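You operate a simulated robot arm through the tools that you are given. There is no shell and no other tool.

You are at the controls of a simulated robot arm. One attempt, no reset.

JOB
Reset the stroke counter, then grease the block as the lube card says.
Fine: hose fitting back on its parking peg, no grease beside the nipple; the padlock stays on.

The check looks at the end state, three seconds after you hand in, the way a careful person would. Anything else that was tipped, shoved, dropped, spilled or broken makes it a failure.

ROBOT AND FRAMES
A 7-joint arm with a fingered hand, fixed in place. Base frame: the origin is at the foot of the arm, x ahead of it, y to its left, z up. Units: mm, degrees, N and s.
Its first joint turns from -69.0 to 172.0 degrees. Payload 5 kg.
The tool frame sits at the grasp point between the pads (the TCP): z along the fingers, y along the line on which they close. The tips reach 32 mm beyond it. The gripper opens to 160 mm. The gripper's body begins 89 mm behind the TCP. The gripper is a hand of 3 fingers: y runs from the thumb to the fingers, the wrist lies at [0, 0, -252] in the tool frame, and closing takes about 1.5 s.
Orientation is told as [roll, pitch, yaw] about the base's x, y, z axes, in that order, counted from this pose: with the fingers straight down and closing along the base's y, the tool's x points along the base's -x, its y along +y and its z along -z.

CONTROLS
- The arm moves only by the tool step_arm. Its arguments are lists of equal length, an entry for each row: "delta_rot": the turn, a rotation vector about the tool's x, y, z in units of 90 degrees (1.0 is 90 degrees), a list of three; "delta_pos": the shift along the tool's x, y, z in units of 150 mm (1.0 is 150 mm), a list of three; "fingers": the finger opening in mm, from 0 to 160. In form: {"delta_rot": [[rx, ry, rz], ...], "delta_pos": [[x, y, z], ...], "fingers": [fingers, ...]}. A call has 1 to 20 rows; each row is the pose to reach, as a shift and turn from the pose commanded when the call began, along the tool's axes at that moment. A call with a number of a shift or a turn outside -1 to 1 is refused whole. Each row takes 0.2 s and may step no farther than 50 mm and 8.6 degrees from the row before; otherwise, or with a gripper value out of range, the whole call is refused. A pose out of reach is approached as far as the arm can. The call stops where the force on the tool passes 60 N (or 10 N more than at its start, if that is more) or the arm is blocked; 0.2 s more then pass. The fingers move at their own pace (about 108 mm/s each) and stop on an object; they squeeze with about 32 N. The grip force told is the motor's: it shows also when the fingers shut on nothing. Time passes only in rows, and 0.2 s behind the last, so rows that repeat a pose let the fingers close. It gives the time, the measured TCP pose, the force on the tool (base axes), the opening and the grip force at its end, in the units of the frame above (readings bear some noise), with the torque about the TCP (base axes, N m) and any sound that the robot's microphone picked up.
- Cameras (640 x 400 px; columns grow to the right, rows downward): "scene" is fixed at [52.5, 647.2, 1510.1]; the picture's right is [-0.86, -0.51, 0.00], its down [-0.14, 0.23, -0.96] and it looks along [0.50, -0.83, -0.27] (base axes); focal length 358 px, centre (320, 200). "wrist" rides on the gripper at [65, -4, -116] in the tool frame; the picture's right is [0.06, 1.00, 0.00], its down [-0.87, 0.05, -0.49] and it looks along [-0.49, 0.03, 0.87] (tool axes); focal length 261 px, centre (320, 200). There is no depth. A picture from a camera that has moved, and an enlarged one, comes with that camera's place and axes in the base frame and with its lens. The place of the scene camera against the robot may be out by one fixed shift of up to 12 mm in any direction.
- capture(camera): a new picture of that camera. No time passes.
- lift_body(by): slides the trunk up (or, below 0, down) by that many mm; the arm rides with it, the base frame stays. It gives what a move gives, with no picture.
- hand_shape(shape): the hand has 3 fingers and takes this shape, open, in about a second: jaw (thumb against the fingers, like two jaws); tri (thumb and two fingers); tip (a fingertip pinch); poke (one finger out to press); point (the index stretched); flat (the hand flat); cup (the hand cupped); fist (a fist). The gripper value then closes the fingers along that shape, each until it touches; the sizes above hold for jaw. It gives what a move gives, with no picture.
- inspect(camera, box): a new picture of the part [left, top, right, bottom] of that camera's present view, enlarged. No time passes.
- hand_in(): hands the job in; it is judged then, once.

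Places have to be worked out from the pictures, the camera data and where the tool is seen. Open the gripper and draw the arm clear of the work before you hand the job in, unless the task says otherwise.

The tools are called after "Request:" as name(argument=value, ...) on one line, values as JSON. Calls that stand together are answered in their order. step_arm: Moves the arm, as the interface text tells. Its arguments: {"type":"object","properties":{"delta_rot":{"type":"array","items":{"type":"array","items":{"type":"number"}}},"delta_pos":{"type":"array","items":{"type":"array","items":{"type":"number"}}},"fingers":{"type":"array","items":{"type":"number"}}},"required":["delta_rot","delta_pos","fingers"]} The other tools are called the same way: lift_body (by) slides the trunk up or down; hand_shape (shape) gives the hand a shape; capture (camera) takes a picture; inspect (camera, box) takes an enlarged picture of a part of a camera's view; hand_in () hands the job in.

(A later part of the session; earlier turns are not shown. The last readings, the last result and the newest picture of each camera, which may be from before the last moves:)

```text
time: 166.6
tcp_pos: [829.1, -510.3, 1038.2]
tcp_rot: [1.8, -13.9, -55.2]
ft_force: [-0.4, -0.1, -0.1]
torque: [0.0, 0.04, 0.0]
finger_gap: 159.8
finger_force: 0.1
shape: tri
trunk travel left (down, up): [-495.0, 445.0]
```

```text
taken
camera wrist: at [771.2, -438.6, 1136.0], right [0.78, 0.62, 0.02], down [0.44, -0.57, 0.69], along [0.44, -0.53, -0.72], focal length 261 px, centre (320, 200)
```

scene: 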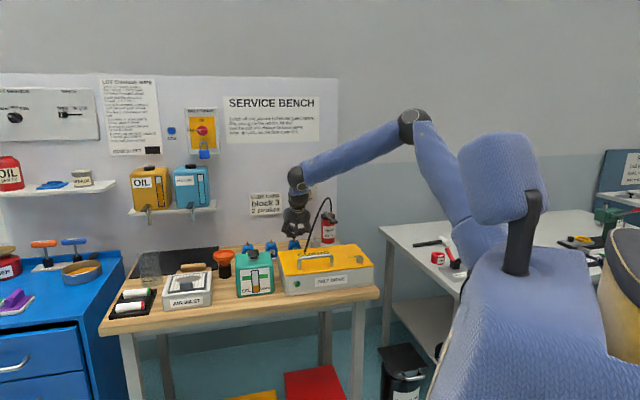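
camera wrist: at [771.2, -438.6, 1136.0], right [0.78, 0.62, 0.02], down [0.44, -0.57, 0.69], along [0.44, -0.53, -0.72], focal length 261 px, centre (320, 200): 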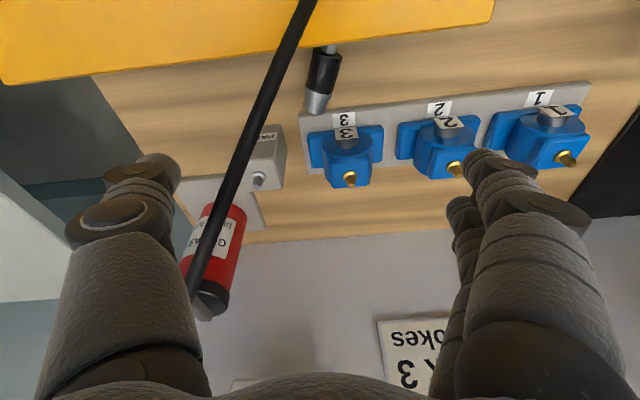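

Untangled and open. I switch to the jaw, narrow it to 56 mm, and check that the gun and counter are untouched.

Request:
hand_shape(shape="jaw")

Request:
step_arm(delta_rot=[[0, 0, 0], [0, 0, 0], [0, 0, 0], [0, 0, 0], [0, 0, 0]], delta_pos=[[0, 0, 0], [0, 0, 0], [0, 0, 0], [0, 0, 0], [0, 0, 0]], fingers=[56, 56, 56, 56, 56])

Request:
inspect(camera="wrist", box=[240, 30, 400, 130])

Request:
inspect(camera="scene", box=[260, 160, 400, 248])

```text
time: 167.5
tcp_pos: [829.8, -509.7, 1038.2]
tcp_rot: [1.9, -13.9, -55.2]
ft_force: [0.3, 0.1, 0.4]
torque: [0.02, 0.0, 0.03]
finger_gap: 159.9
finger_force: 0.0
shape: jaw
trunk travel left (down, up): [-495.0, 445.0]
```

```text
time: 168.7
tcp_pos: [829.2, -508.5, 1038.6]
tcp_rot: [1.8, -14.1, -55.2]
ft_force: [0.4, 0.2, -0.3]
torque: [-0.04, -0.02, 0.01]
finger_gap: 56.7
finger_force: 0.1
shape: jaw
trunk travel left (down, up): [-495.0, 445.0]
```

```text
4.00 times, centred on (320, 80) of wrist
camera zoom: at [771.1, -438.6, 1136.1], right [0.78, 0.62, 0.02], down [0.44, -0.57, 0.69], along [0.44, -0.53, -0.72], focal length 1043 px, centre (320, 680)
```

zoom: 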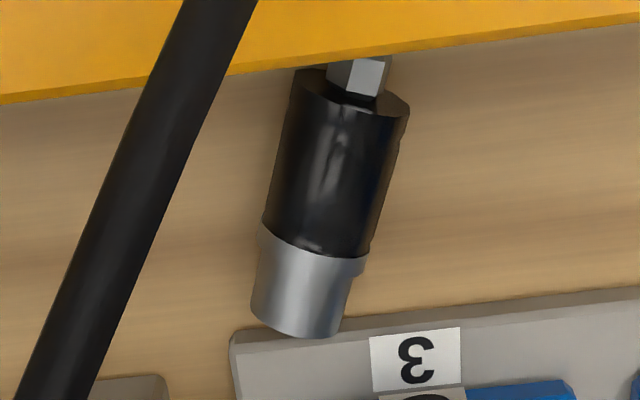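

```text
4.55 times, centred on (330, 204) of scene
camera zoom: at [52.5, 647.2, 1510.1], right [-0.86, -0.51, 0.0], down [-0.14, 0.23, -0.96], along [0.5, -0.83, -0.27], focal length 1628 px, centre (274, 182)
```

zoom: 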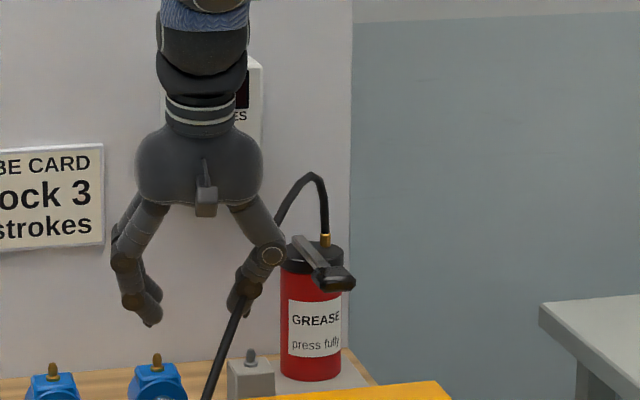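

Everything else is untouched. With the exact camera axes both views put the fitting's middle at (836, -512, 861). I descend 110 mm over it with the jaw at 56 mm.

Request:
step_arm(delta_rot=[[0, 0, 0], [0, 0, 0], [0, 0, 0], [0, 0, 0], [0, 0, 0], [0, 0, 0]], delta_pos=[[0.035, -0.002, 0.14], [0.07, -0.004, 0.28], [0.105, -0.006, 0.42], [0.14, -0.007, 0.56], [0.18, -0.009, 0.71], [0.18, -0.009, 0.71]], fingers=[56, 56, 56, 56, 56, 56])

Request:
capture(camera="wrist")

```text
time: 170.1
tcp_pos: [831.2, -505.5, 928.5]
tcp_rot: [1.9, -13.9, -55.2]
ft_force: [0.0, 0.4, 0.1]
torque: [-0.02, -0.03, 0.01]
finger_gap: 56.4
finger_force: 0.0
shape: jaw
trunk travel left (down, up): [-495.0, 445.0]
```

```text
taken
camera wrist: at [772.3, -434.5, 1025.8], right [0.78, 0.62, 0.02], down [0.44, -0.57, 0.69], along [0.44, -0.53, -0.72], focal length 261 px, centre (320, 200)
```

wrist: 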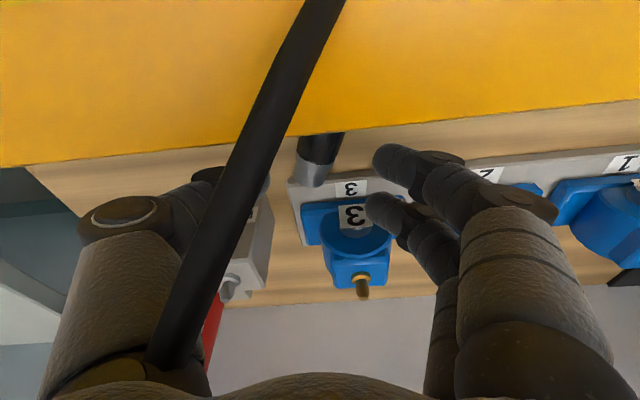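

The fitting is centred between the fingers. I descend the last 42 mm in small steps, watching the force.

Request:
step_arm(delta_rot=[[0, 0, 0], [0, 0, 0], [0, 0, 0], [0, 0, 0], [0, 0, 0], [0, 0, 0]], delta_pos=[[0.015, -0.005, 0.07], [0.03, -0.008, 0.13], [0.04, -0.01, 0.18], [0.05, -0.013, 0.23], [0.061, -0.015, 0.275], [0.061, -0.015, 0.275]], fingers=[56, 56, 56, 56, 56, 56])

Request:
capture(camera="wrist")

Request:
inspect(camera="scene", box=[270, 200, 350, 250])

```text
time: 171.5
tcp_pos: [834.3, -505.5, 891.3]
tcp_rot: [2.2, -14.4, -55.2]
ft_force: [17.5, 5.2, 50.4]
torque: [1.31, -1.3, -0.36]
finger_gap: 34.6
finger_force: 31.9
shape: jaw
trunk travel left (down, up): [-495.0, 445.0]
```

```text
taken
camera wrist: at [774.2, -433.1, 988.6], right [0.78, 0.63, 0.02], down [0.44, -0.57, 0.69], along [0.45, -0.53, -0.72], focal length 261 px, centre (320, 200)
```

wrist: 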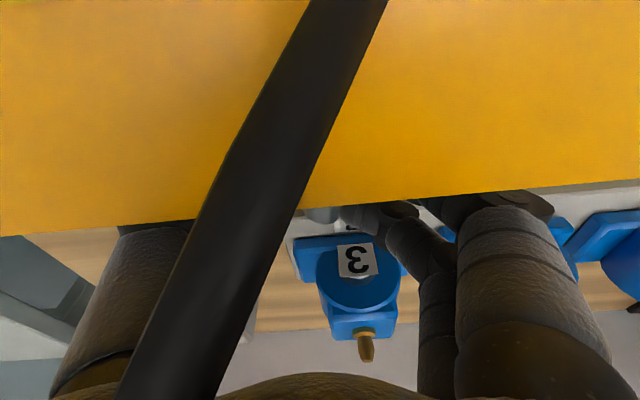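

```text
8.00 times, centred on (310, 225) of scene
camera zoom: at [52.5, 647.2, 1510.1], right [-0.86, -0.51, 0.0], down [-0.14, 0.23, -0.96], along [0.5, -0.83, -0.27], focal length 2865 px, centre (400, 0)
```

zoom: 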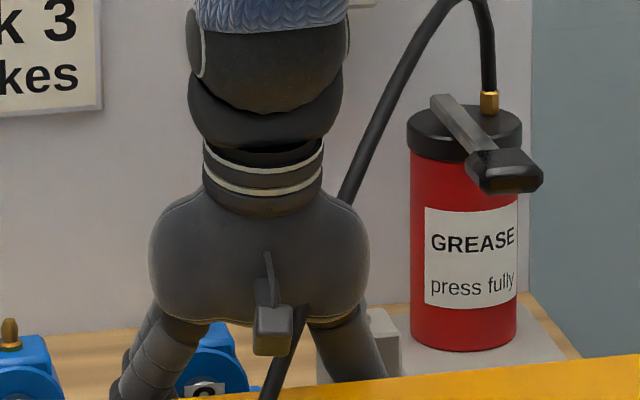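

Contact: 50 N upward, something touched. I back off 15 mm at once and look.

Request:
step_arm(delta_rot=[[0, 0, 0], [0, 0, 0], [0, 0, 0]], delta_pos=[[-0.012, 0, -0.05], [-0.024, 0, -0.1], [-0.024, 0, -0.1]], fingers=[56, 56, 56])

Request:
capture(camera="wrist")

Request:
inspect(camera="wrist", box=[220, 120, 460, 270])

```text
time: 172.3
tcp_pos: [829.4, -509.2, 896.1]
tcp_rot: [1.6, -13.9, -55.3]
ft_force: [0.4, -0.2, -1.7]
torque: [0.01, -0.02, -0.05]
finger_gap: 29.0
finger_force: 32.3
shape: jaw
trunk travel left (down, up): [-495.0, 445.0]
```

```text
taken
camera wrist: at [771.4, -438.3, 994.8], right [0.78, 0.62, 0.01], down [0.45, -0.57, 0.69], along [0.44, -0.53, -0.73], focal length 261 px, centre (320, 200)
```

wrist: 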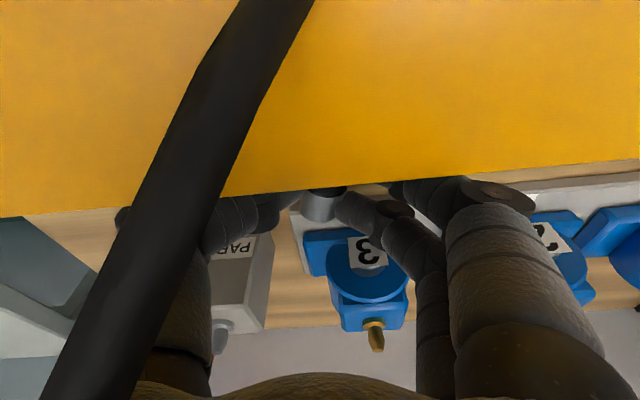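

```text
2.67 times, centred on (340, 195) of wrist
camera zoom: at [771.4, -438.3, 994.8], right [0.78, 0.62, 0.01], down [0.45, -0.57, 0.69], along [0.44, -0.53, -0.73], focal length 695 px, centre (267, 213)
```

zoom: 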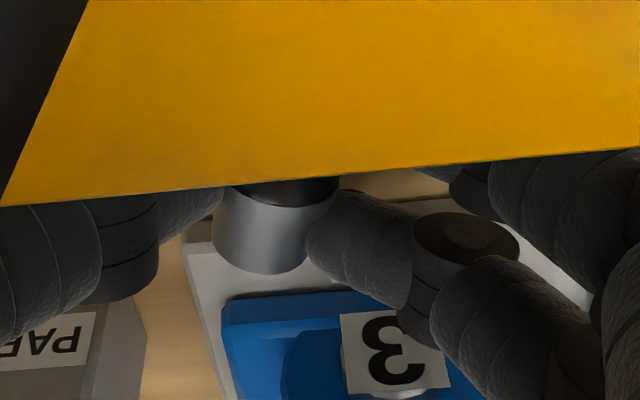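

The fingers are around the fitting but seem blocked from opening. I rise another 35 mm to see what is going on.

Request:
step_arm(delta_rot=[[0, 0, 0], [0, 0, 0], [0, 0, 0], [0, 0, 0], [0, 0, 0]], delta_pos=[[-0.02, 0, -0.08], [-0.04, 0, -0.16], [-0.058, 0, -0.23], [-0.058, 0, -0.23], [-0.058, 0, -0.23]], fingers=[56, 56, 56, 56, 56])

Request:
capture(camera="wrist")

Request:
inspect(camera="wrist", box=[220, 120, 460, 270])

```text
time: 173.5
tcp_pos: [829.6, -510.0, 934.2]
tcp_rot: [1.8, -14.1, -55.1]
ft_force: [-1.1, 0.1, -1.3]
torque: [-0.01, -0.03, 0.01]
finger_gap: 28.9
finger_force: 31.5
shape: jaw
trunk travel left (down, up): [-495.0, 445.0]
```

```text
taken
camera wrist: at [772.6, -439.0, 1031.6], right [0.78, 0.62, 0.02], down [0.44, -0.57, 0.69], along [0.44, -0.53, -0.73], focal length 261 px, centre (320, 200)
```

wrist: 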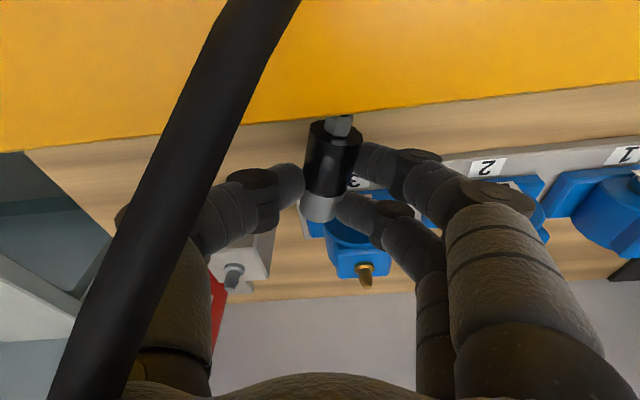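

```text
2.67 times, centred on (340, 195) of wrist
camera zoom: at [772.6, -439.0, 1031.6], right [0.78, 0.62, 0.02], down [0.44, -0.57, 0.69], along [0.44, -0.53, -0.73], focal length 695 px, centre (267, 213)
```

zoom: 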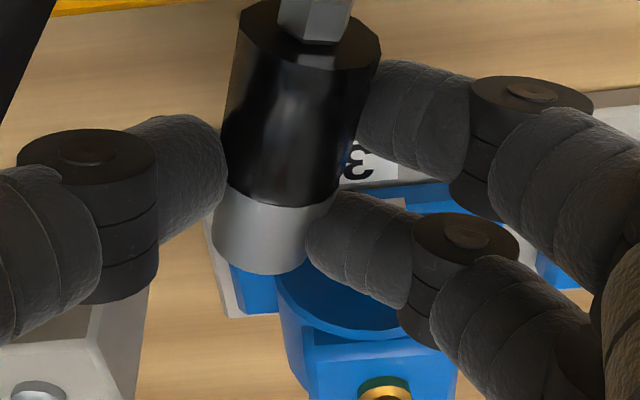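

Surprisingly the fitting is now held in a clean fingertip pinch (29 mm, 32 N). I secure it with a closing command and lift 80 mm.

Request:
step_arm(delta_rot=[[0, 0, 0], [0, 0, 0], [0, 0, 0], [0, 0, 0], [0, 0, 0]], delta_pos=[[0, 0, 0], [0, 0, 0], [0, 0, 0], [-0.02, 0, -0.08], [-0.035, 0, -0.14]], fingers=[20, 10, 10, 10, 10])

Request:
inspect(camera="wrist", box=[220, 120, 460, 270])

Request:
inspect(camera="scene", box=[270, 190, 350, 240])

```text
time: 174.7
tcp_pos: [830.1, -508.8, 957.7]
tcp_rot: [1.8, -14.0, -55.3]
ft_force: [-0.2, -0.2, 0.2]
torque: [0.0, 0.0, 0.02]
finger_gap: 9.7
finger_force: 0.1
shape: jaw
trunk travel left (down, up): [-495.0, 445.0]
```

```text
2.67 times, centred on (340, 195) of wrist
camera zoom: at [771.9, -438.0, 1053.9], right [0.78, 0.62, 0.02], down [0.44, -0.57, 0.69], along [0.44, -0.53, -0.73], focal length 695 px, centre (267, 213)
```

zoom: 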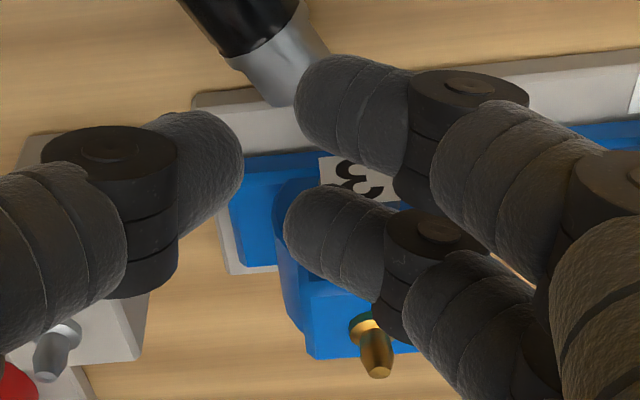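

```text
8.00 times, centred on (310, 215) of scene
camera zoom: at [52.5, 647.2, 1510.1], right [-0.86, -0.51, 0.0], down [-0.14, 0.23, -0.96], along [0.5, -0.83, -0.27], focal length 2865 px, centre (400, 80)
```

zoom: 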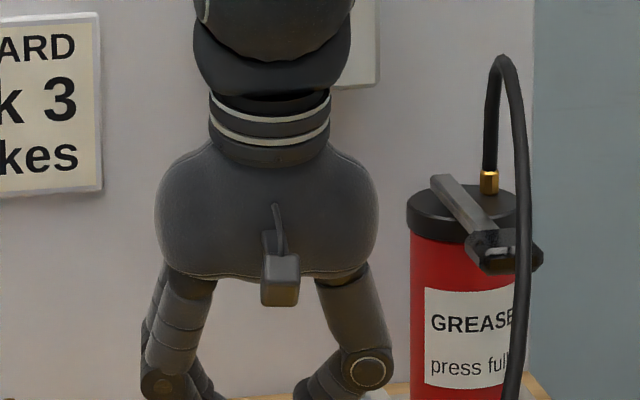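

It slipped out when I re-commanded the fingers. I locate it again.

Request:
capture(camera="wrist")

Request:
capture(camera="scene")

Request:
inspect(camera="scene", box=[270, 200, 400, 281])

```text
taken
camera wrist: at [771.9, -438.0, 1053.9], right [0.78, 0.62, 0.02], down [0.44, -0.57, 0.69], along [0.44, -0.53, -0.73], focal length 261 px, centre (320, 200)
```

wrist: 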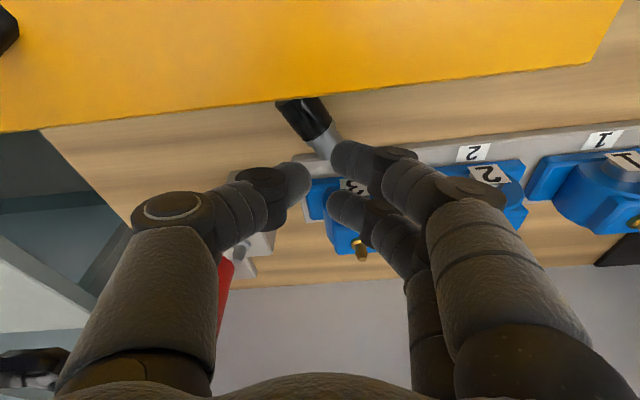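

```text
taken
```

scene: 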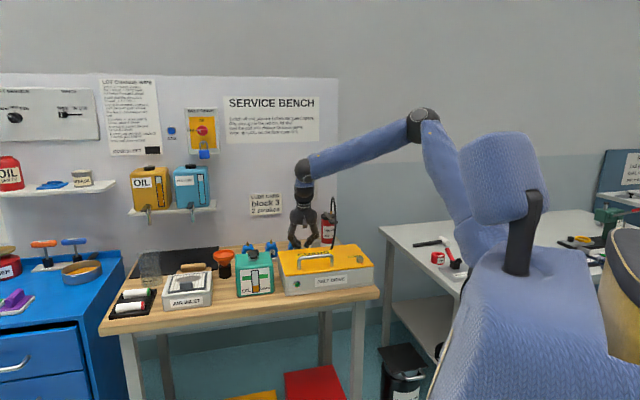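

```text
4.92 times, centred on (335, 240) of scene
camera zoom: at [52.5, 647.2, 1510.1], right [-0.86, -0.51, 0.0], down [-0.14, 0.23, -0.96], along [0.5, -0.83, -0.27], focal length 1763 px, centre (246, 1)
```

zoom: 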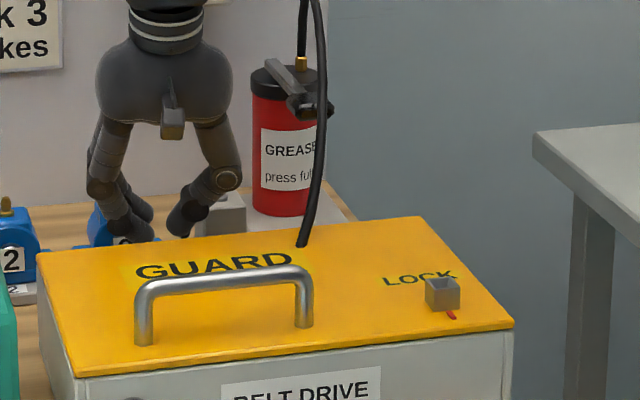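

The gripper probably touched the bench last time (about 3 mm too low) and latched onto the fitting. I measure its new position.

Request:
inspect(camera="wrist", box=[240, 80, 400, 180])

```text
4.00 times, centred on (320, 130) of wrist
camera zoom: at [771.9, -438.0, 1053.9], right [0.78, 0.62, 0.02], down [0.44, -0.57, 0.69], along [0.44, -0.53, -0.73], focal length 1043 px, centre (320, 480)
```

zoom: 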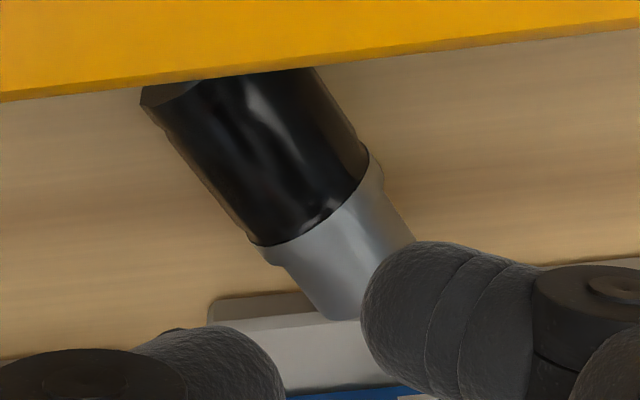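

It now lies pointing roughly along +x. Before picking it up, I test in free air whether the hand can do the 180° roll needed to turn it upright: up 90 mm, then roll -90° twice.

Request:
step_arm(delta_rot=[[0, 0, 0], [0, 0, 0], [0, 0, 0], [0, 0, 0], [0, 0, 0]], delta_pos=[[-0.04, 0, -0.16], [-0.08, 0, -0.32], [-0.12, 0, -0.48], [-0.16, 0, -0.65], [-0.16, 0, -0.65]], fingers=[10, 10, 10, 10, 10])

Request:
step_arm(delta_rot=[[0, 0, -0.09], [0, 0, -0.18], [0, 0, -0.27], [0, 0, -0.36], [0, 0, -0.45], [0, 0, -0.54], [0, 0, -0.63], [0, 0, -0.72], [0, 0, -0.81], [0, 0, -0.9], [0, 0, -0.98], [0, 0, -0.98]], delta_pos=[[0, 0, 0], [0, 0, 0], [0, 0, 0], [0, 0, 0], [0, 0, 0], [0, 0, 0], [0, 0, 0], [0, 0, 0], [0, 0, 0], [0, 0, 0], [0, 0, 0], [0, 0, 0]], fingers=[10, 10, 10, 10, 10, 10, 10, 10, 10, 10, 10, 10])

Request:
step_arm(delta_rot=[[0, 0, -0.09], [0, 0, -0.18], [0, 0, -0.27], [0, 0, -0.36], [0, 0, -0.45], [0, 0, -0.54], [0, 0, -0.63], [0, 0, -0.72], [0, 0, -0.81], [0, 0, -0.9], [0, 0, -0.98], [0, 0, -0.98]], delta_pos=[[0, 0, 0], [0, 0, 0], [0, 0, 0], [0, 0, 0], [0, 0, 0], [0, 0, 0], [0, 0, 0], [0, 0, 0], [0, 0, 0], [0, 0, 0], [0, 0, 0], [0, 0, 0]], fingers=[10, 10, 10, 10, 10, 10, 10, 10, 10, 10, 10, 10])

Request:
capture(camera="wrist")

```text
time: 175.9
tcp_pos: [825.9, -510.9, 1059.0]
tcp_rot: [1.8, -14.0, -55.3]
ft_force: [-0.3, -1.2, 0.2]
torque: [0.01, 0.02, -0.04]
finger_gap: 9.6
finger_force: 0.1
shape: jaw
trunk travel left (down, up): [-495.0, 445.0]
```

```text
time: 178.5
tcp_pos: [826.2, -510.8, 1057.5]
tcp_rot: [-13.8, -2.1, 33.5]
ft_force: [0.0, -0.5, 0.6]
torque: [0.0, -0.01, -0.02]
finger_gap: 9.8
finger_force: 0.1
shape: jaw
trunk travel left (down, up): [-495.0, 445.0]
```

```text
time: 181.1
tcp_pos: [826.9, -511.2, 1056.7]
tcp_rot: [-2.7, 13.8, 121.0]
ft_force: [-0.8, 1.1, -0.9]
torque: [0.03, -0.02, -0.01]
finger_gap: 9.5
finger_force: 0.1
shape: jaw
trunk travel left (down, up): [-495.0, 445.0]
```

```text
taken
camera wrist: at [844.7, -541.5, 1186.1], right [-0.82, -0.58, -0.03], down [-0.56, 0.78, 0.27], along [-0.13, 0.23, -0.96], focal length 261 px, centre (320, 200)
```

wrist: 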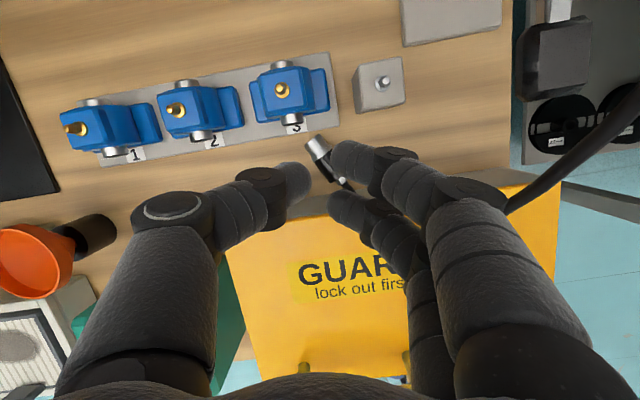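

The 180° roll is fully reachable, and now the camera looks down from the wall side. I test levelling the hand by 46° in this attitude as well.

Request:
step_arm(delta_rot=[[0, 0.085, 0], [0, 0.17, 0], [0, 0.255, 0], [0, 0.34, 0], [0, 0.425, 0], [0, 0.51, 0], [0, 0.51, 0]], delta_pos=[[0, 0, 0], [0, 0, 0], [0, 0, 0], [0, 0, 0], [0, 0, 0], [0, 0, 0], [0, 0, 0]], fingers=[10, 10, 10, 10, 10, 10, 10])

Request:
capture(camera="wrist")

```text
time: 182.7
tcp_pos: [826.9, -515.6, 1057.4]
tcp_rot: [-5.7, 59.5, 117.2]
ft_force: [-0.2, 0.6, 0.2]
torque: [0.01, -0.01, 0.03]
finger_gap: 9.9
finger_force: 0.1
shape: jaw
out of reach, approached as far as the arm can: row 6, 7
trunk travel left (down, up): [-495.0, 445.0]
```

```text
taken
camera wrist: at [789.8, -459.4, 1173.8], right [-0.83, -0.56, 0.0], down [-0.48, 0.72, -0.5], along [0.28, -0.42, -0.86], focal length 261 px, centre (320, 200)
```

wrist: 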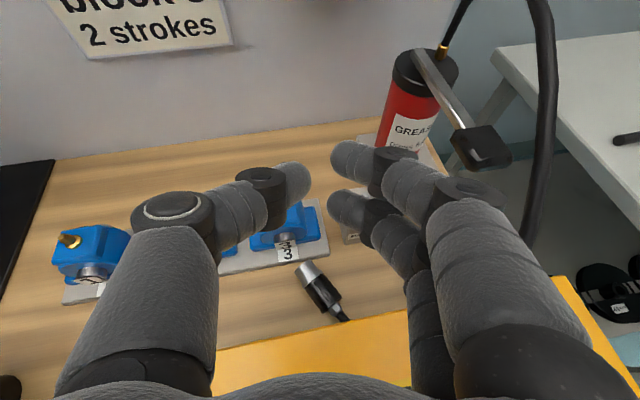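

Both attitudes work. Best plan: pick the fitting up in this camera-on-wall-side attitude (good view), then roll 180° to the normal attitude, which sets it upright, and put it on its peg to regrasp cleanly. I steepen to 72°, align with the fitting, and open to 56 mm.

Request:
step_arm(delta_rot=[[0.0197, -0.0661, -0.0318], [0.0394, -0.1321, -0.0637], [0.0591, -0.1982, -0.0955], [0.0787, -0.2643, -0.1274], [0.0984, -0.3304, -0.1592], [0.1181, -0.3964, -0.1911], [0.1378, -0.4625, -0.2229], [0.1378, -0.4625, -0.2229]], delta_pos=[[-0.054, 0, 0.029], [-0.107, -0.002, 0.058], [-0.161, -0.003, 0.087], [-0.215, -0.004, 0.116], [-0.269, -0.005, 0.145], [-0.322, -0.006, 0.174], [-0.376, -0.007, 0.203], [-0.376, -0.007, 0.203]], fingers=[56, 56, 56, 56, 56, 56, 56, 56])

Request:
capture(camera="wrist")

Request:
inspect(camera="wrist", box=[240, 120, 400, 220])

```text
time: 184.5
tcp_pos: [827.4, -512.5, 994.4]
tcp_rot: [0.3, 18.0, 144.8]
ft_force: [0.3, -0.3, 0.5]
torque: [-0.02, -0.01, -0.02]
finger_gap: 55.5
finger_force: 0.0
shape: jaw
trunk travel left (down, up): [-495.0, 445.0]
```

```text
taken
camera wrist: at [852.7, -523.2, 1125.8], right [-0.53, -0.85, 0.02], down [-0.83, 0.52, 0.2], along [-0.18, 0.09, -0.98], focal length 261 px, centre (320, 200)
```

wrist: 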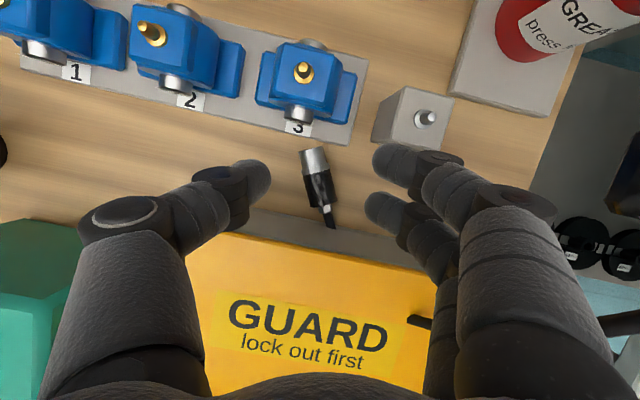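

```text
4.00 times, centred on (320, 170) of wrist
camera zoom: at [852.7, -523.2, 1125.8], right [-0.53, -0.85, 0.02], down [-0.83, 0.52, 0.2], along [-0.18, 0.09, -0.98], focal length 1043 px, centre (320, 320)
```

zoom: 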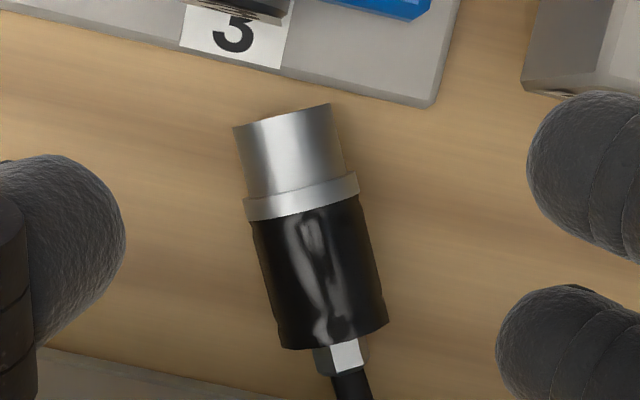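

A superb top view: fitting axis from (801, -502) to (852, -520) at z=874. Before picking, I test whether a nearly level camera-up pose (20°) near the peg is reachable, since that decides which way round I pick it up.

Request:
step_arm(delta_rot=[[-0.0224, 0.0712, 0.0237], [-0.0448, 0.1424, 0.0475], [-0.0672, 0.2136, 0.0712], [-0.0896, 0.2848, 0.095], [-0.112, 0.3559, 0.1187], [-0.1344, 0.4271, 0.1424], [-0.1568, 0.4983, 0.1662], [-0.1792, 0.5695, 0.1899], [-0.1792, 0.5695, 0.1899]], delta_pos=[[0.04, 0.057, -0.044], [0.08, 0.114, -0.088], [0.12, 0.171, -0.132], [0.16, 0.228, -0.177], [0.2, 0.285, -0.221], [0.24, 0.342, -0.265], [0.28, 0.399, -0.309], [0.32, 0.456, -0.353], [0.32, 0.456, -0.353]], fingers=[56, 56, 56, 56, 56, 56, 56, 56, 56])

Request:
capture(camera="scene")

```text
time: 186.5
tcp_pos: [814.9, -586.2, 1059.9]
tcp_rot: [-0.6, 69.9, 121.7]
ft_force: [0.4, 1.4, -0.6]
torque: [0.01, 0.02, 0.03]
finger_gap: 55.6
finger_force: 0.0
shape: jaw
trunk travel left (down, up): [-495.0, 445.0]
```

```text
taken
```

scene: 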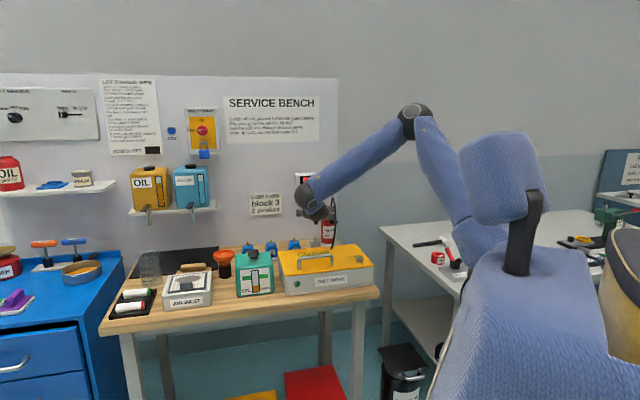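

Fully reachable, so I'll pick up in the normal attitude and place in this level camera-up attitude, which makes the fitting vertical. I go back over the fitting, then roll +176° to the normal attitude.

Request:
step_arm(delta_rot=[[0.0224, -0.0712, -0.0237], [0.0448, -0.1424, -0.0475], [0.0672, -0.2136, -0.0712], [0.0896, -0.2848, -0.095], [0.112, -0.3559, -0.1187], [0.1344, -0.4271, -0.1424], [0.1568, -0.4983, -0.1662], [0.1792, -0.5695, -0.1899], [0.1792, -0.5695, -0.1899]], delta_pos=[[-0.03, -0.041, -0.038], [-0.063, -0.083, -0.076], [-0.095, -0.124, -0.114], [-0.126, -0.165, -0.152], [-0.158, -0.207, -0.19], [-0.19, -0.248, -0.229], [-0.221, -0.29, -0.267], [-0.253, -0.331, -0.305], [-0.253, -0.331, -0.305]], fingers=[64, 64, 64, 64, 64, 64, 64, 64, 64])

Request:
step_arm(delta_rot=[[0, 0, 0.09], [0, 0, 0.18], [0, 0, 0.27], [0, 0, 0.36], [0, 0, 0.45], [0, 0, 0.54], [0, 0, 0.63], [0, 0, 0.72], [0, 0, 0.81], [0, 0, 0.9], [0, 0, 0.98], [0, 0, 0.98]], delta_pos=[[0, 0, 0], [0, 0, 0], [0, 0, 0], [0, 0, 0], [0, 0, 0], [0, 0, 0], [0, 0, 0], [0, 0, 0], [0, 0, 0], [0, 0, 0], [0, 0, 0], [0, 0, 0]], fingers=[64, 64, 64, 64, 64, 64, 64, 64, 64, 64, 64, 64])

Request:
step_arm(delta_rot=[[0, 0, 0.09], [0, 0, 0.18], [0, 0, 0.27], [0, 0, 0.36], [0, 0, 0.45], [0, 0, 0.54], [0, 0, 0.63], [0, 0, 0.72], [0, 0, 0.81], [0, 0, 0.9], [0, 0, 0.98], [0, 0, 0.98]], delta_pos=[[0, 0, 0], [0, 0, 0], [0, 0, 0], [0, 0, 0], [0, 0, 0], [0, 0, 0], [0, 0, 0], [0, 0, 0], [0, 0, 0], [0, 0, 0], [0, 0, 0], [0, 0, 0]], fingers=[64, 64, 64, 64, 64, 64, 64, 64, 64, 64, 64, 64])

```text
time: 188.5
tcp_pos: [826.3, -512.8, 1037.9]
tcp_rot: [0.3, 18.0, 144.8]
ft_force: [0.0, 0.5, 0.8]
torque: [0.03, -0.03, 0.04]
finger_gap: 63.4
finger_force: 0.1
shape: jaw
trunk travel left (down, up): [-495.0, 445.0]
```

```text
time: 191.1
tcp_pos: [824.4, -510.8, 1037.7]
tcp_rot: [-18.1, 0.8, 56.3]
ft_force: [0.9, 0.3, 0.8]
torque: [-0.02, 0.01, 0.02]
finger_gap: 63.4
finger_force: 0.1
shape: jaw
trunk travel left (down, up): [-495.0, 445.0]
```

```text
time: 193.7
tcp_pos: [825.5, -511.6, 1039.3]
tcp_rot: [-1.3, -18.0, -31.6]
ft_force: [-0.6, 0.1, 0.4]
torque: [0.0, -0.01, 0.02]
finger_gap: 63.3
finger_force: 0.0
shape: jaw
trunk travel left (down, up): [-495.0, 445.0]
```

Normal attitude again. I set 78° tilt and yaw -48° (best clearance to the guard) and descend to 60 mm above the pick height.

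Request:
step_arm(delta_rot=[[0.019, 0.024, 0.058], [0.037, 0.047, 0.115], [0.056, 0.071, 0.173], [0.056, 0.071, 0.173], [0.056, 0.071, 0.173]], delta_pos=[[0.045, 0.008, 0.12], [0.09, 0.017, 0.25], [0.135, 0.025, 0.38], [0.175, 0.033, 0.496], [0.175, 0.033, 0.496]], fingers=[64, 64, 64, 64, 64])

Request:
capture(camera="wrist")

Request:
inspect(camera="wrist", box=[240, 100, 400, 200])

```text
time: 194.9
tcp_pos: [825.5, -508.5, 962.2]
tcp_rot: [-2.3, -12.1, -47.9]
ft_force: [0.2, -0.7, -0.1]
torque: [0.01, 0.01, 0.01]
finger_gap: 63.6
finger_force: 0.0
shape: jaw
trunk travel left (down, up): [-495.0, 445.0]
```

```text
taken
camera wrist: at [766.1, -441.3, 1062.7], right [0.7, 0.71, -0.05], down [0.56, -0.5, 0.66], along [0.44, -0.49, -0.75], focal length 261 px, centre (320, 200)
```

wrist: 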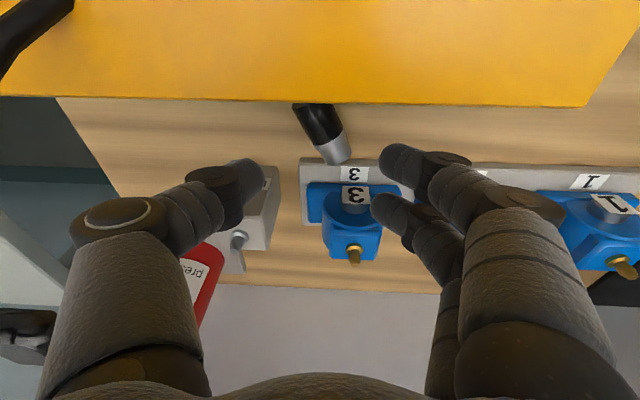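

```text
4.00 times, centred on (320, 150) of wrist
camera zoom: at [766.1, -441.3, 1062.7], right [0.7, 0.71, -0.05], down [0.56, -0.5, 0.66], along [0.44, -0.49, -0.75], focal length 1043 px, centre (320, 400)
```

zoom: 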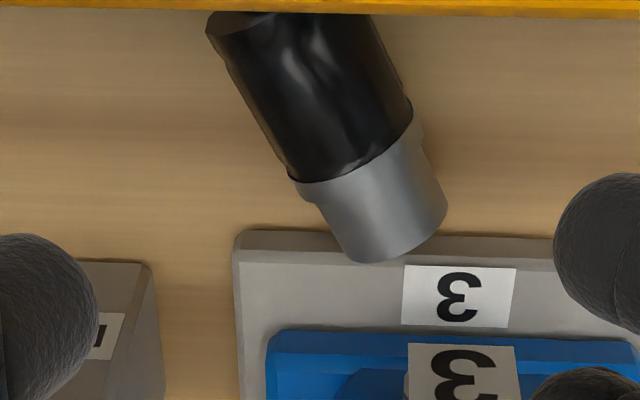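

The fitting matches prediction within 3 mm. I descend the remaining 60 mm with small corrections, stopping 1-2 mm above the earlier touch height.

Request:
step_arm(delta_rot=[[0, 0, 0], [0, 0, 0], [0, 0, 0], [0, 0, 0], [0, 0, 0], [0, 0, 0]], delta_pos=[[0.05, 0.015, 0.1], [0.091, 0.027, 0.2], [0.091, 0.027, 0.28], [0.091, 0.027, 0.34], [0.091, 0.027, 0.385], [0.091, 0.027, 0.385]], fingers=[64, 64, 64, 64, 64, 64])

Request:
capture(camera="wrist")

```text
time: 196.3
tcp_pos: [825.5, -503.6, 900.4]
tcp_rot: [-2.3, -12.1, -47.9]
ft_force: [-1.3, 0.5, 0.3]
torque: [0.01, 0.02, -0.02]
finger_gap: 63.5
finger_force: 0.0
shape: jaw
trunk travel left (down, up): [-495.0, 445.0]
```

```text
taken
camera wrist: at [767.6, -438.8, 1001.3], right [0.7, 0.71, -0.05], down [0.56, -0.51, 0.66], along [0.44, -0.49, -0.75], focal length 261 px, centre (320, 200)
```

wrist: 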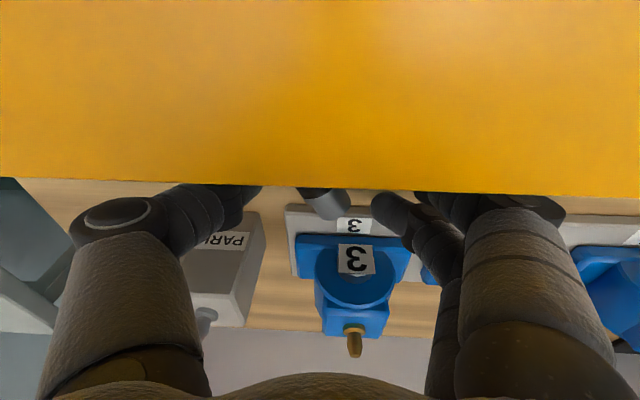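

No contact, and the fitting sits between the fingertips. I close to a single constant target of 20 mm and leave it there.

Request:
step_arm(delta_rot=[[0, 0, 0], [0, 0, 0], [0, 0, 0], [0, 0, 0], [0, 0, 0], [0, 0, 0], [0, 0, 0]], delta_pos=[[0, 0, 0], [0, 0, 0], [0, 0, 0], [0, 0, 0], [0, 0, 0], [0, 0, 0], [0, 0, 0]], fingers=[20, 20, 20, 20, 20, 20, 20])

Request:
inspect(camera="wrist", box=[220, 160, 420, 285])

```text
time: 197.9
tcp_pos: [826.1, -505.0, 900.9]
tcp_rot: [-2.3, -12.1, -47.9]
ft_force: [0.6, 0.8, 0.6]
torque: [-0.01, -0.02, -0.05]
finger_gap: 18.4
finger_force: 31.9
shape: jaw
trunk travel left (down, up): [-495.0, 445.0]
```

```text
3.20 times, centred on (320, 222) of wrist
camera zoom: at [767.7, -438.8, 1001.3], right [0.7, 0.71, -0.05], down [0.56, -0.51, 0.66], along [0.44, -0.49, -0.75], focal length 834 px, centre (320, 128)
```

zoom: 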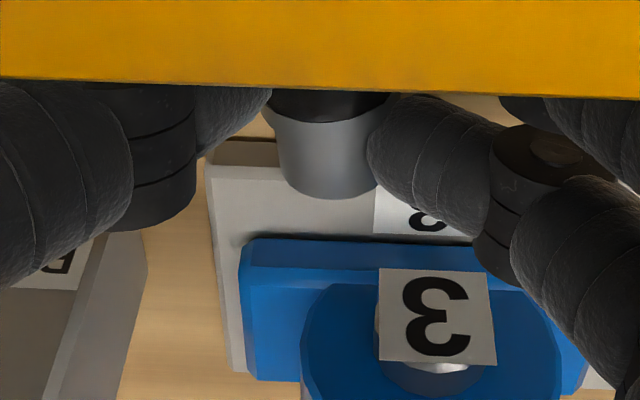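

It is gripped (32 N) and aligned itself. I lift slowly by 60 mm and check.

Request:
step_arm(delta_rot=[[0, 0, 0], [0, 0, 0], [0, 0, 0], [0, 0, 0], [0, 0, 0]], delta_pos=[[-0.014, -0.003, -0.065], [-0.032, -0.006, -0.15], [-0.058, -0.011, -0.27], [-0.084, -0.016, -0.391], [-0.084, -0.016, -0.391]], fingers=[20, 20, 20, 20, 20])

Request:
capture(camera="wrist")

Request:
inspect(camera="wrist", box=[220, 110, 420, 235])

```text
time: 199.1
tcp_pos: [825.9, -506.4, 959.9]
tcp_rot: [-2.3, -12.0, -47.9]
ft_force: [-0.1, 0.3, -0.7]
torque: [-0.01, 0.01, 0.01]
finger_gap: 18.1
finger_force: 31.8
shape: jaw
trunk travel left (down, up): [-495.0, 445.0]
```

```text
taken
camera wrist: at [767.2, -440.7, 1061.0], right [0.7, 0.71, -0.05], down [0.56, -0.51, 0.66], along [0.44, -0.49, -0.75], focal length 261 px, centre (320, 200)
```

wrist: 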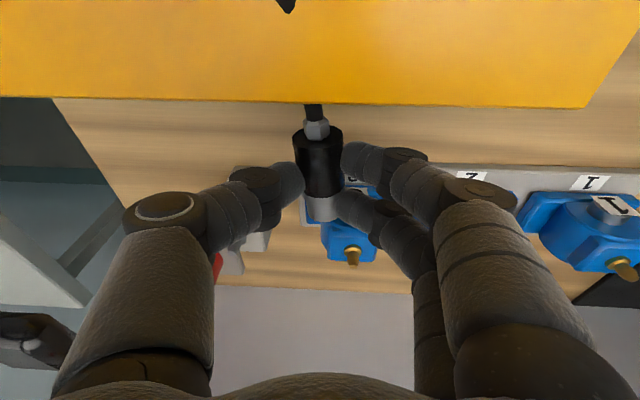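

```text
3.20 times, centred on (320, 172) of wrist
camera zoom: at [767.2, -440.7, 1061.0], right [0.7, 0.71, -0.05], down [0.56, -0.51, 0.66], along [0.44, -0.49, -0.75], focal length 834 px, centre (320, 288)
```

zoom: 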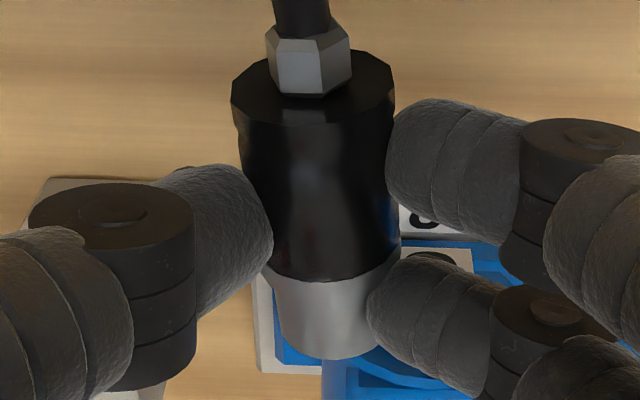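

Held firmly. I lift another 90 mm and then roll the hand -176° in two steps, watching the grip.

Request:
step_arm(delta_rot=[[0, 0, 0], [0, 0, 0], [0, 0, 0], [0, 0, 0]], delta_pos=[[-0.042, -0.008, -0.195], [-0.084, -0.016, -0.39], [-0.126, -0.023, -0.586], [-0.126, -0.023, -0.586]], fingers=[20, 20, 20, 20])

Request:
step_arm(delta_rot=[[0, 0, -0.06], [0, 0, -0.14], [0, 0, -0.22], [0, 0, -0.3], [0, 0, -0.38], [0, 0, -0.46], [0, 0, -0.54], [0, 0, -0.62], [0, 0, -0.7], [0, 0, -0.78], [0, 0, -0.86], [0, 0, -0.93], [0, 0, -0.97], [0, 0, -0.97]], delta_pos=[[0, 0, 0], [0, 0, 0], [0, 0, 0], [0, 0, 0], [0, 0, 0], [0, 0, 0], [0, 0, 0], [0, 0, 0], [0, 0, 0], [0, 0, 0], [0, 0, 0], [0, 0, 0], [0, 0, 0], [0, 0, 0]], fingers=[20, 20, 20, 20, 20, 20, 20, 20, 20, 20, 20, 20, 20, 20])

Request:
capture(camera="wrist")

```text
time: 200.1
tcp_pos: [824.8, -504.1, 1048.6]
tcp_rot: [-2.3, -12.1, -48.0]
ft_force: [0.4, -0.4, -0.4]
torque: [-0.01, -0.02, 0.04]
finger_gap: 18.0
finger_force: 32.0
shape: jaw
trunk travel left (down, up): [-495.0, 445.0]
```

```text
time: 203.1
tcp_pos: [826.3, -505.5, 1050.3]
tcp_rot: [-12.2, 1.6, 39.1]
ft_force: [0.7, -0.8, -0.9]
torque: [0.02, 0.0, 0.02]
finger_gap: 18.4
finger_force: 31.7
shape: jaw
trunk travel left (down, up): [-495.0, 445.0]
```

```text
taken
camera wrist: at [765.3, -526.9, 1167.2], right [-0.67, 0.71, -0.21], down [0.59, 0.68, 0.44], along [0.46, 0.17, -0.87], focal length 261 px, centre (320, 200)
```

wrist: 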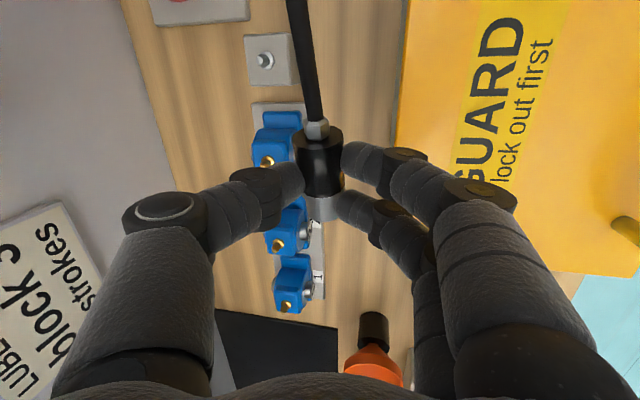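

Held well through the first half of the roll. I continue with the second half.

Request:
step_arm(delta_rot=[[0, 0, -0.06], [0, 0, -0.14], [0, 0, -0.22], [0, 0, -0.3], [0, 0, -0.38], [0, 0, -0.46], [0, 0, -0.54], [0, 0, -0.62], [0, 0, -0.7], [0, 0, -0.78], [0, 0, -0.86], [0, 0, -0.93], [0, 0, -0.97], [0, 0, -0.97]], delta_pos=[[0, 0, 0], [0, 0, 0], [0, 0, 0], [0, 0, 0], [0, 0, 0], [0, 0, 0], [0, 0, 0], [0, 0, 0], [0, 0, 0], [0, 0, 0], [0, 0, 0], [0, 0, 0], [0, 0, 0], [0, 0, 0]], fingers=[20, 20, 20, 20, 20, 20, 20, 20, 20, 20, 20, 20, 20, 20])

Request:
capture(camera="wrist")

Request:
inspect(camera="scene", box=[260, 160, 356, 220])

```text
time: 206.1
tcp_pos: [825.3, -505.1, 1050.6]
tcp_rot: [1.1, 12.2, 126.7]
ft_force: [0.1, -0.3, 0.1]
torque: [0.0, 0.05, -0.03]
finger_gap: 18.4
finger_force: 32.0
shape: jaw
trunk travel left (down, up): [-495.0, 445.0]
```

```text
taken
camera wrist: at [853.7, -532.6, 1178.1], right [-0.77, -0.64, 0.03], down [-0.61, 0.74, 0.3], along [-0.21, 0.21, -0.95], focal length 261 px, centre (320, 200)
```

wrist: 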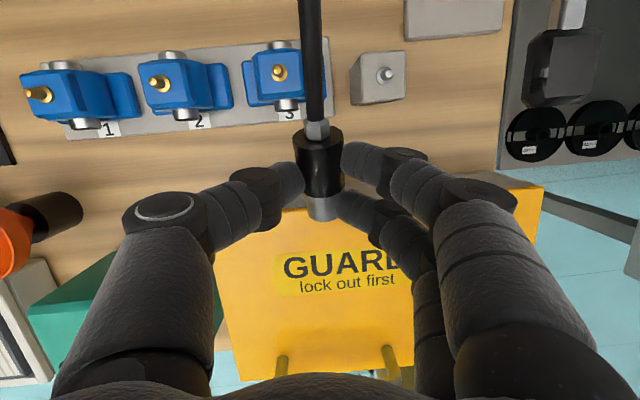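

```text
6.67 times, centred on (308, 190) of scene
camera zoom: at [52.5, 647.2, 1510.1], right [-0.86, -0.51, 0.0], down [-0.14, 0.23, -0.96], along [0.5, -0.83, -0.27], focal length 2388 px, centre (400, 267)
```

zoom: 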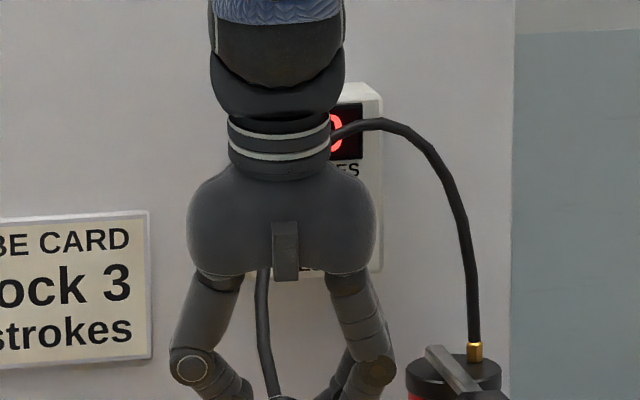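

The grip is steady. I now level the hand to 15° below horizontal, which should bring the fitting upright, staying 60 mm back from the peg.

Request:
step_arm(delta_rot=[[-0.003, 0.05, 0.005], [-0.008, 0.13, 0.012], [-0.013, 0.21, 0.019], [-0.018, 0.29, 0.026], [-0.023, 0.37, 0.034], [-0.028, 0.45, 0.041], [-0.033, 0.53, 0.048], [-0.038, 0.61, 0.055], [-0.043, 0.6963, 0.0633], [-0.043, 0.6963, 0.0633]], delta_pos=[[0.001, 0.03, -0.006], [0.002, 0.06, -0.012], [0.004, 0.09, -0.018], [0.005, 0.125, -0.024], [0.006, 0.16, -0.03], [0.007, 0.195, -0.037], [0.008, 0.23, -0.044], [0.01, 0.265, -0.05], [0.011, 0.293, -0.056], [0.011, 0.293, -0.056]], fingers=[20, 20, 20, 20, 20, 20, 20, 20, 20, 20])

Request:
capture(camera="wrist")

Request:
inspect(camera="scene", box=[280, 180, 376, 240])

```text
time: 208.3
tcp_pos: [803.8, -606.1, 1067.5]
tcp_rot: [-2.4, 73.1, 120.0]
ft_force: [0.0, -0.2, -0.8]
torque: [0.0, 0.0, -0.04]
finger_gap: 18.3
finger_force: 32.2
shape: jaw
out of reach, approached as far as the arm can: row 7, 8, 9, 10
trunk travel left (down, up): [-495.0, 445.0]
```

```text
taken
camera wrist: at [757.4, -525.8, 1164.3], right [-0.83, -0.55, 0.05], down [-0.43, 0.59, -0.69], along [0.35, -0.6, -0.72], focal length 261 px, centre (320, 200)
```

wrist: 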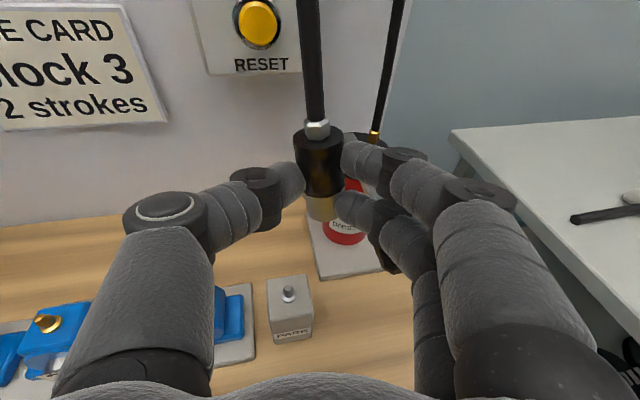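

```text
6.67 times, centred on (328, 210) of scene
camera zoom: at [52.5, 647.2, 1510.1], right [-0.86, -0.51, 0.0], down [-0.14, 0.23, -0.96], along [0.5, -0.83, -0.27], focal length 2388 px, centre (267, 133)
```

zoom: 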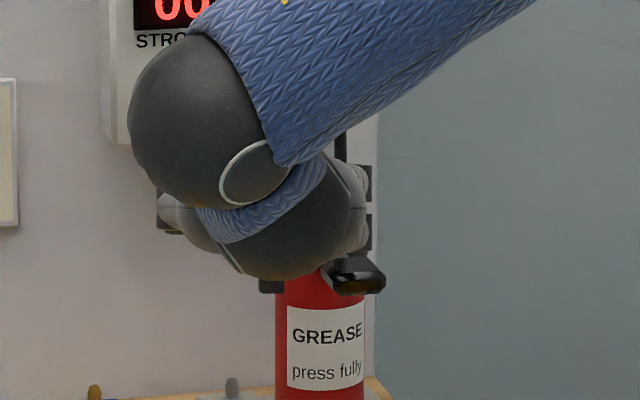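

The arm pushed forward a bit but stayed above everything. I check how upright the fitting is now.

Request:
inspect(camera="wrist", box=[256, 90, 384, 170])

Request:
inspect(camera="wrist", box=[256, 160, 384, 240])

```text
5.00 times, centred on (320, 130) of wrist
camera zoom: at [757.4, -525.8, 1164.3], right [-0.83, -0.55, 0.05], down [-0.43, 0.59, -0.69], along [0.35, -0.6, -0.72], focal length 1303 px, centre (320, 550)
```

zoom: 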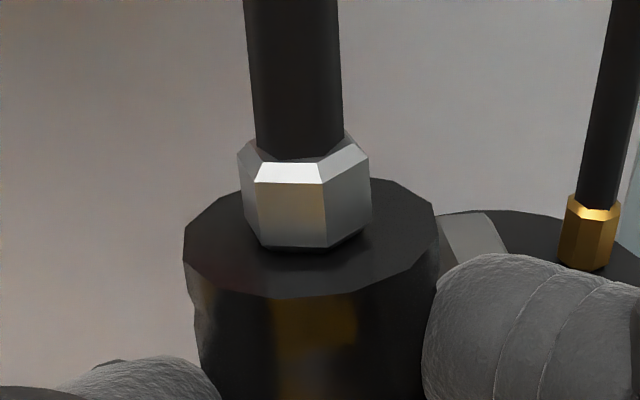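

```text
5.00 times, centred on (320, 200) of wrist
camera zoom: at [757.4, -525.8, 1164.3], right [-0.83, -0.55, 0.05], down [-0.43, 0.59, -0.69], along [0.35, -0.6, -0.72], focal length 1303 px, centre (320, 200)
```

zoom: 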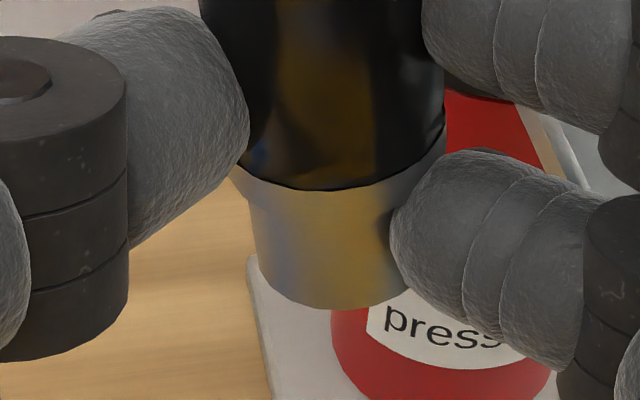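

The fitting is nearly upright, leaning about 9° left. I roll 8° to correct that, shift left over the peg first, then come down to about 35 mm above it.

Request:
step_arm(delta_rot=[[0, 0, 0.04], [0, 0, 0.09], [0, 0, 0.09], [0, 0, 0.09], [0, 0, 0.09], [0, 0, 0.09]], delta_pos=[[0, -0.08, 0], [0, -0.161, 0.049], [-0.1, -0.161, 0.049], [-0.25, -0.161, 0.049], [-0.402, -0.161, 0.049], [-0.402, -0.161, 0.049]], fingers=[20, 20, 20, 20, 20, 20])

Request:
capture(camera="wrist")

Request:
inspect(camera="scene", box=[290, 195, 370, 245])

```text
time: 209.7
tcp_pos: [824.5, -600.7, 1009.8]
tcp_rot: [-26.7, 70.4, 95.1]
ft_force: [-1.9, -0.2, -1.2]
torque: [0.04, 0.03, 0.0]
finger_gap: 17.8
finger_force: 32.3
shape: jaw
out of reach, approached as far as the arm can: row 4, 5, 6
trunk travel left (down, up): [-495.0, 445.0]
```

```text
taken
camera wrist: at [770.0, -527.0, 1107.6], right [-0.85, -0.52, -0.09], down [-0.33, 0.65, -0.68], along [0.41, -0.55, -0.73], focal length 261 px, centre (320, 200)
```

wrist: 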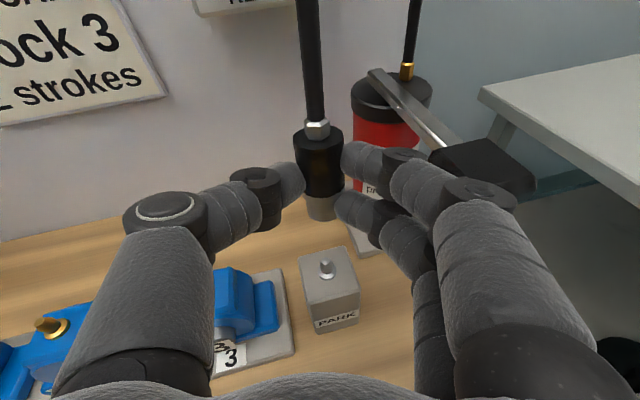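

```text
8.00 times, centred on (330, 220) of scene
camera zoom: at [52.5, 647.2, 1510.1], right [-0.86, -0.51, 0.0], down [-0.14, 0.23, -0.96], along [0.5, -0.83, -0.27], focal length 2865 px, centre (240, 40)
```

zoom: 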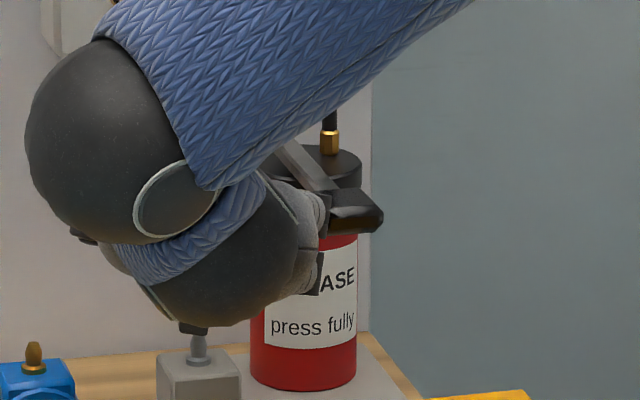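

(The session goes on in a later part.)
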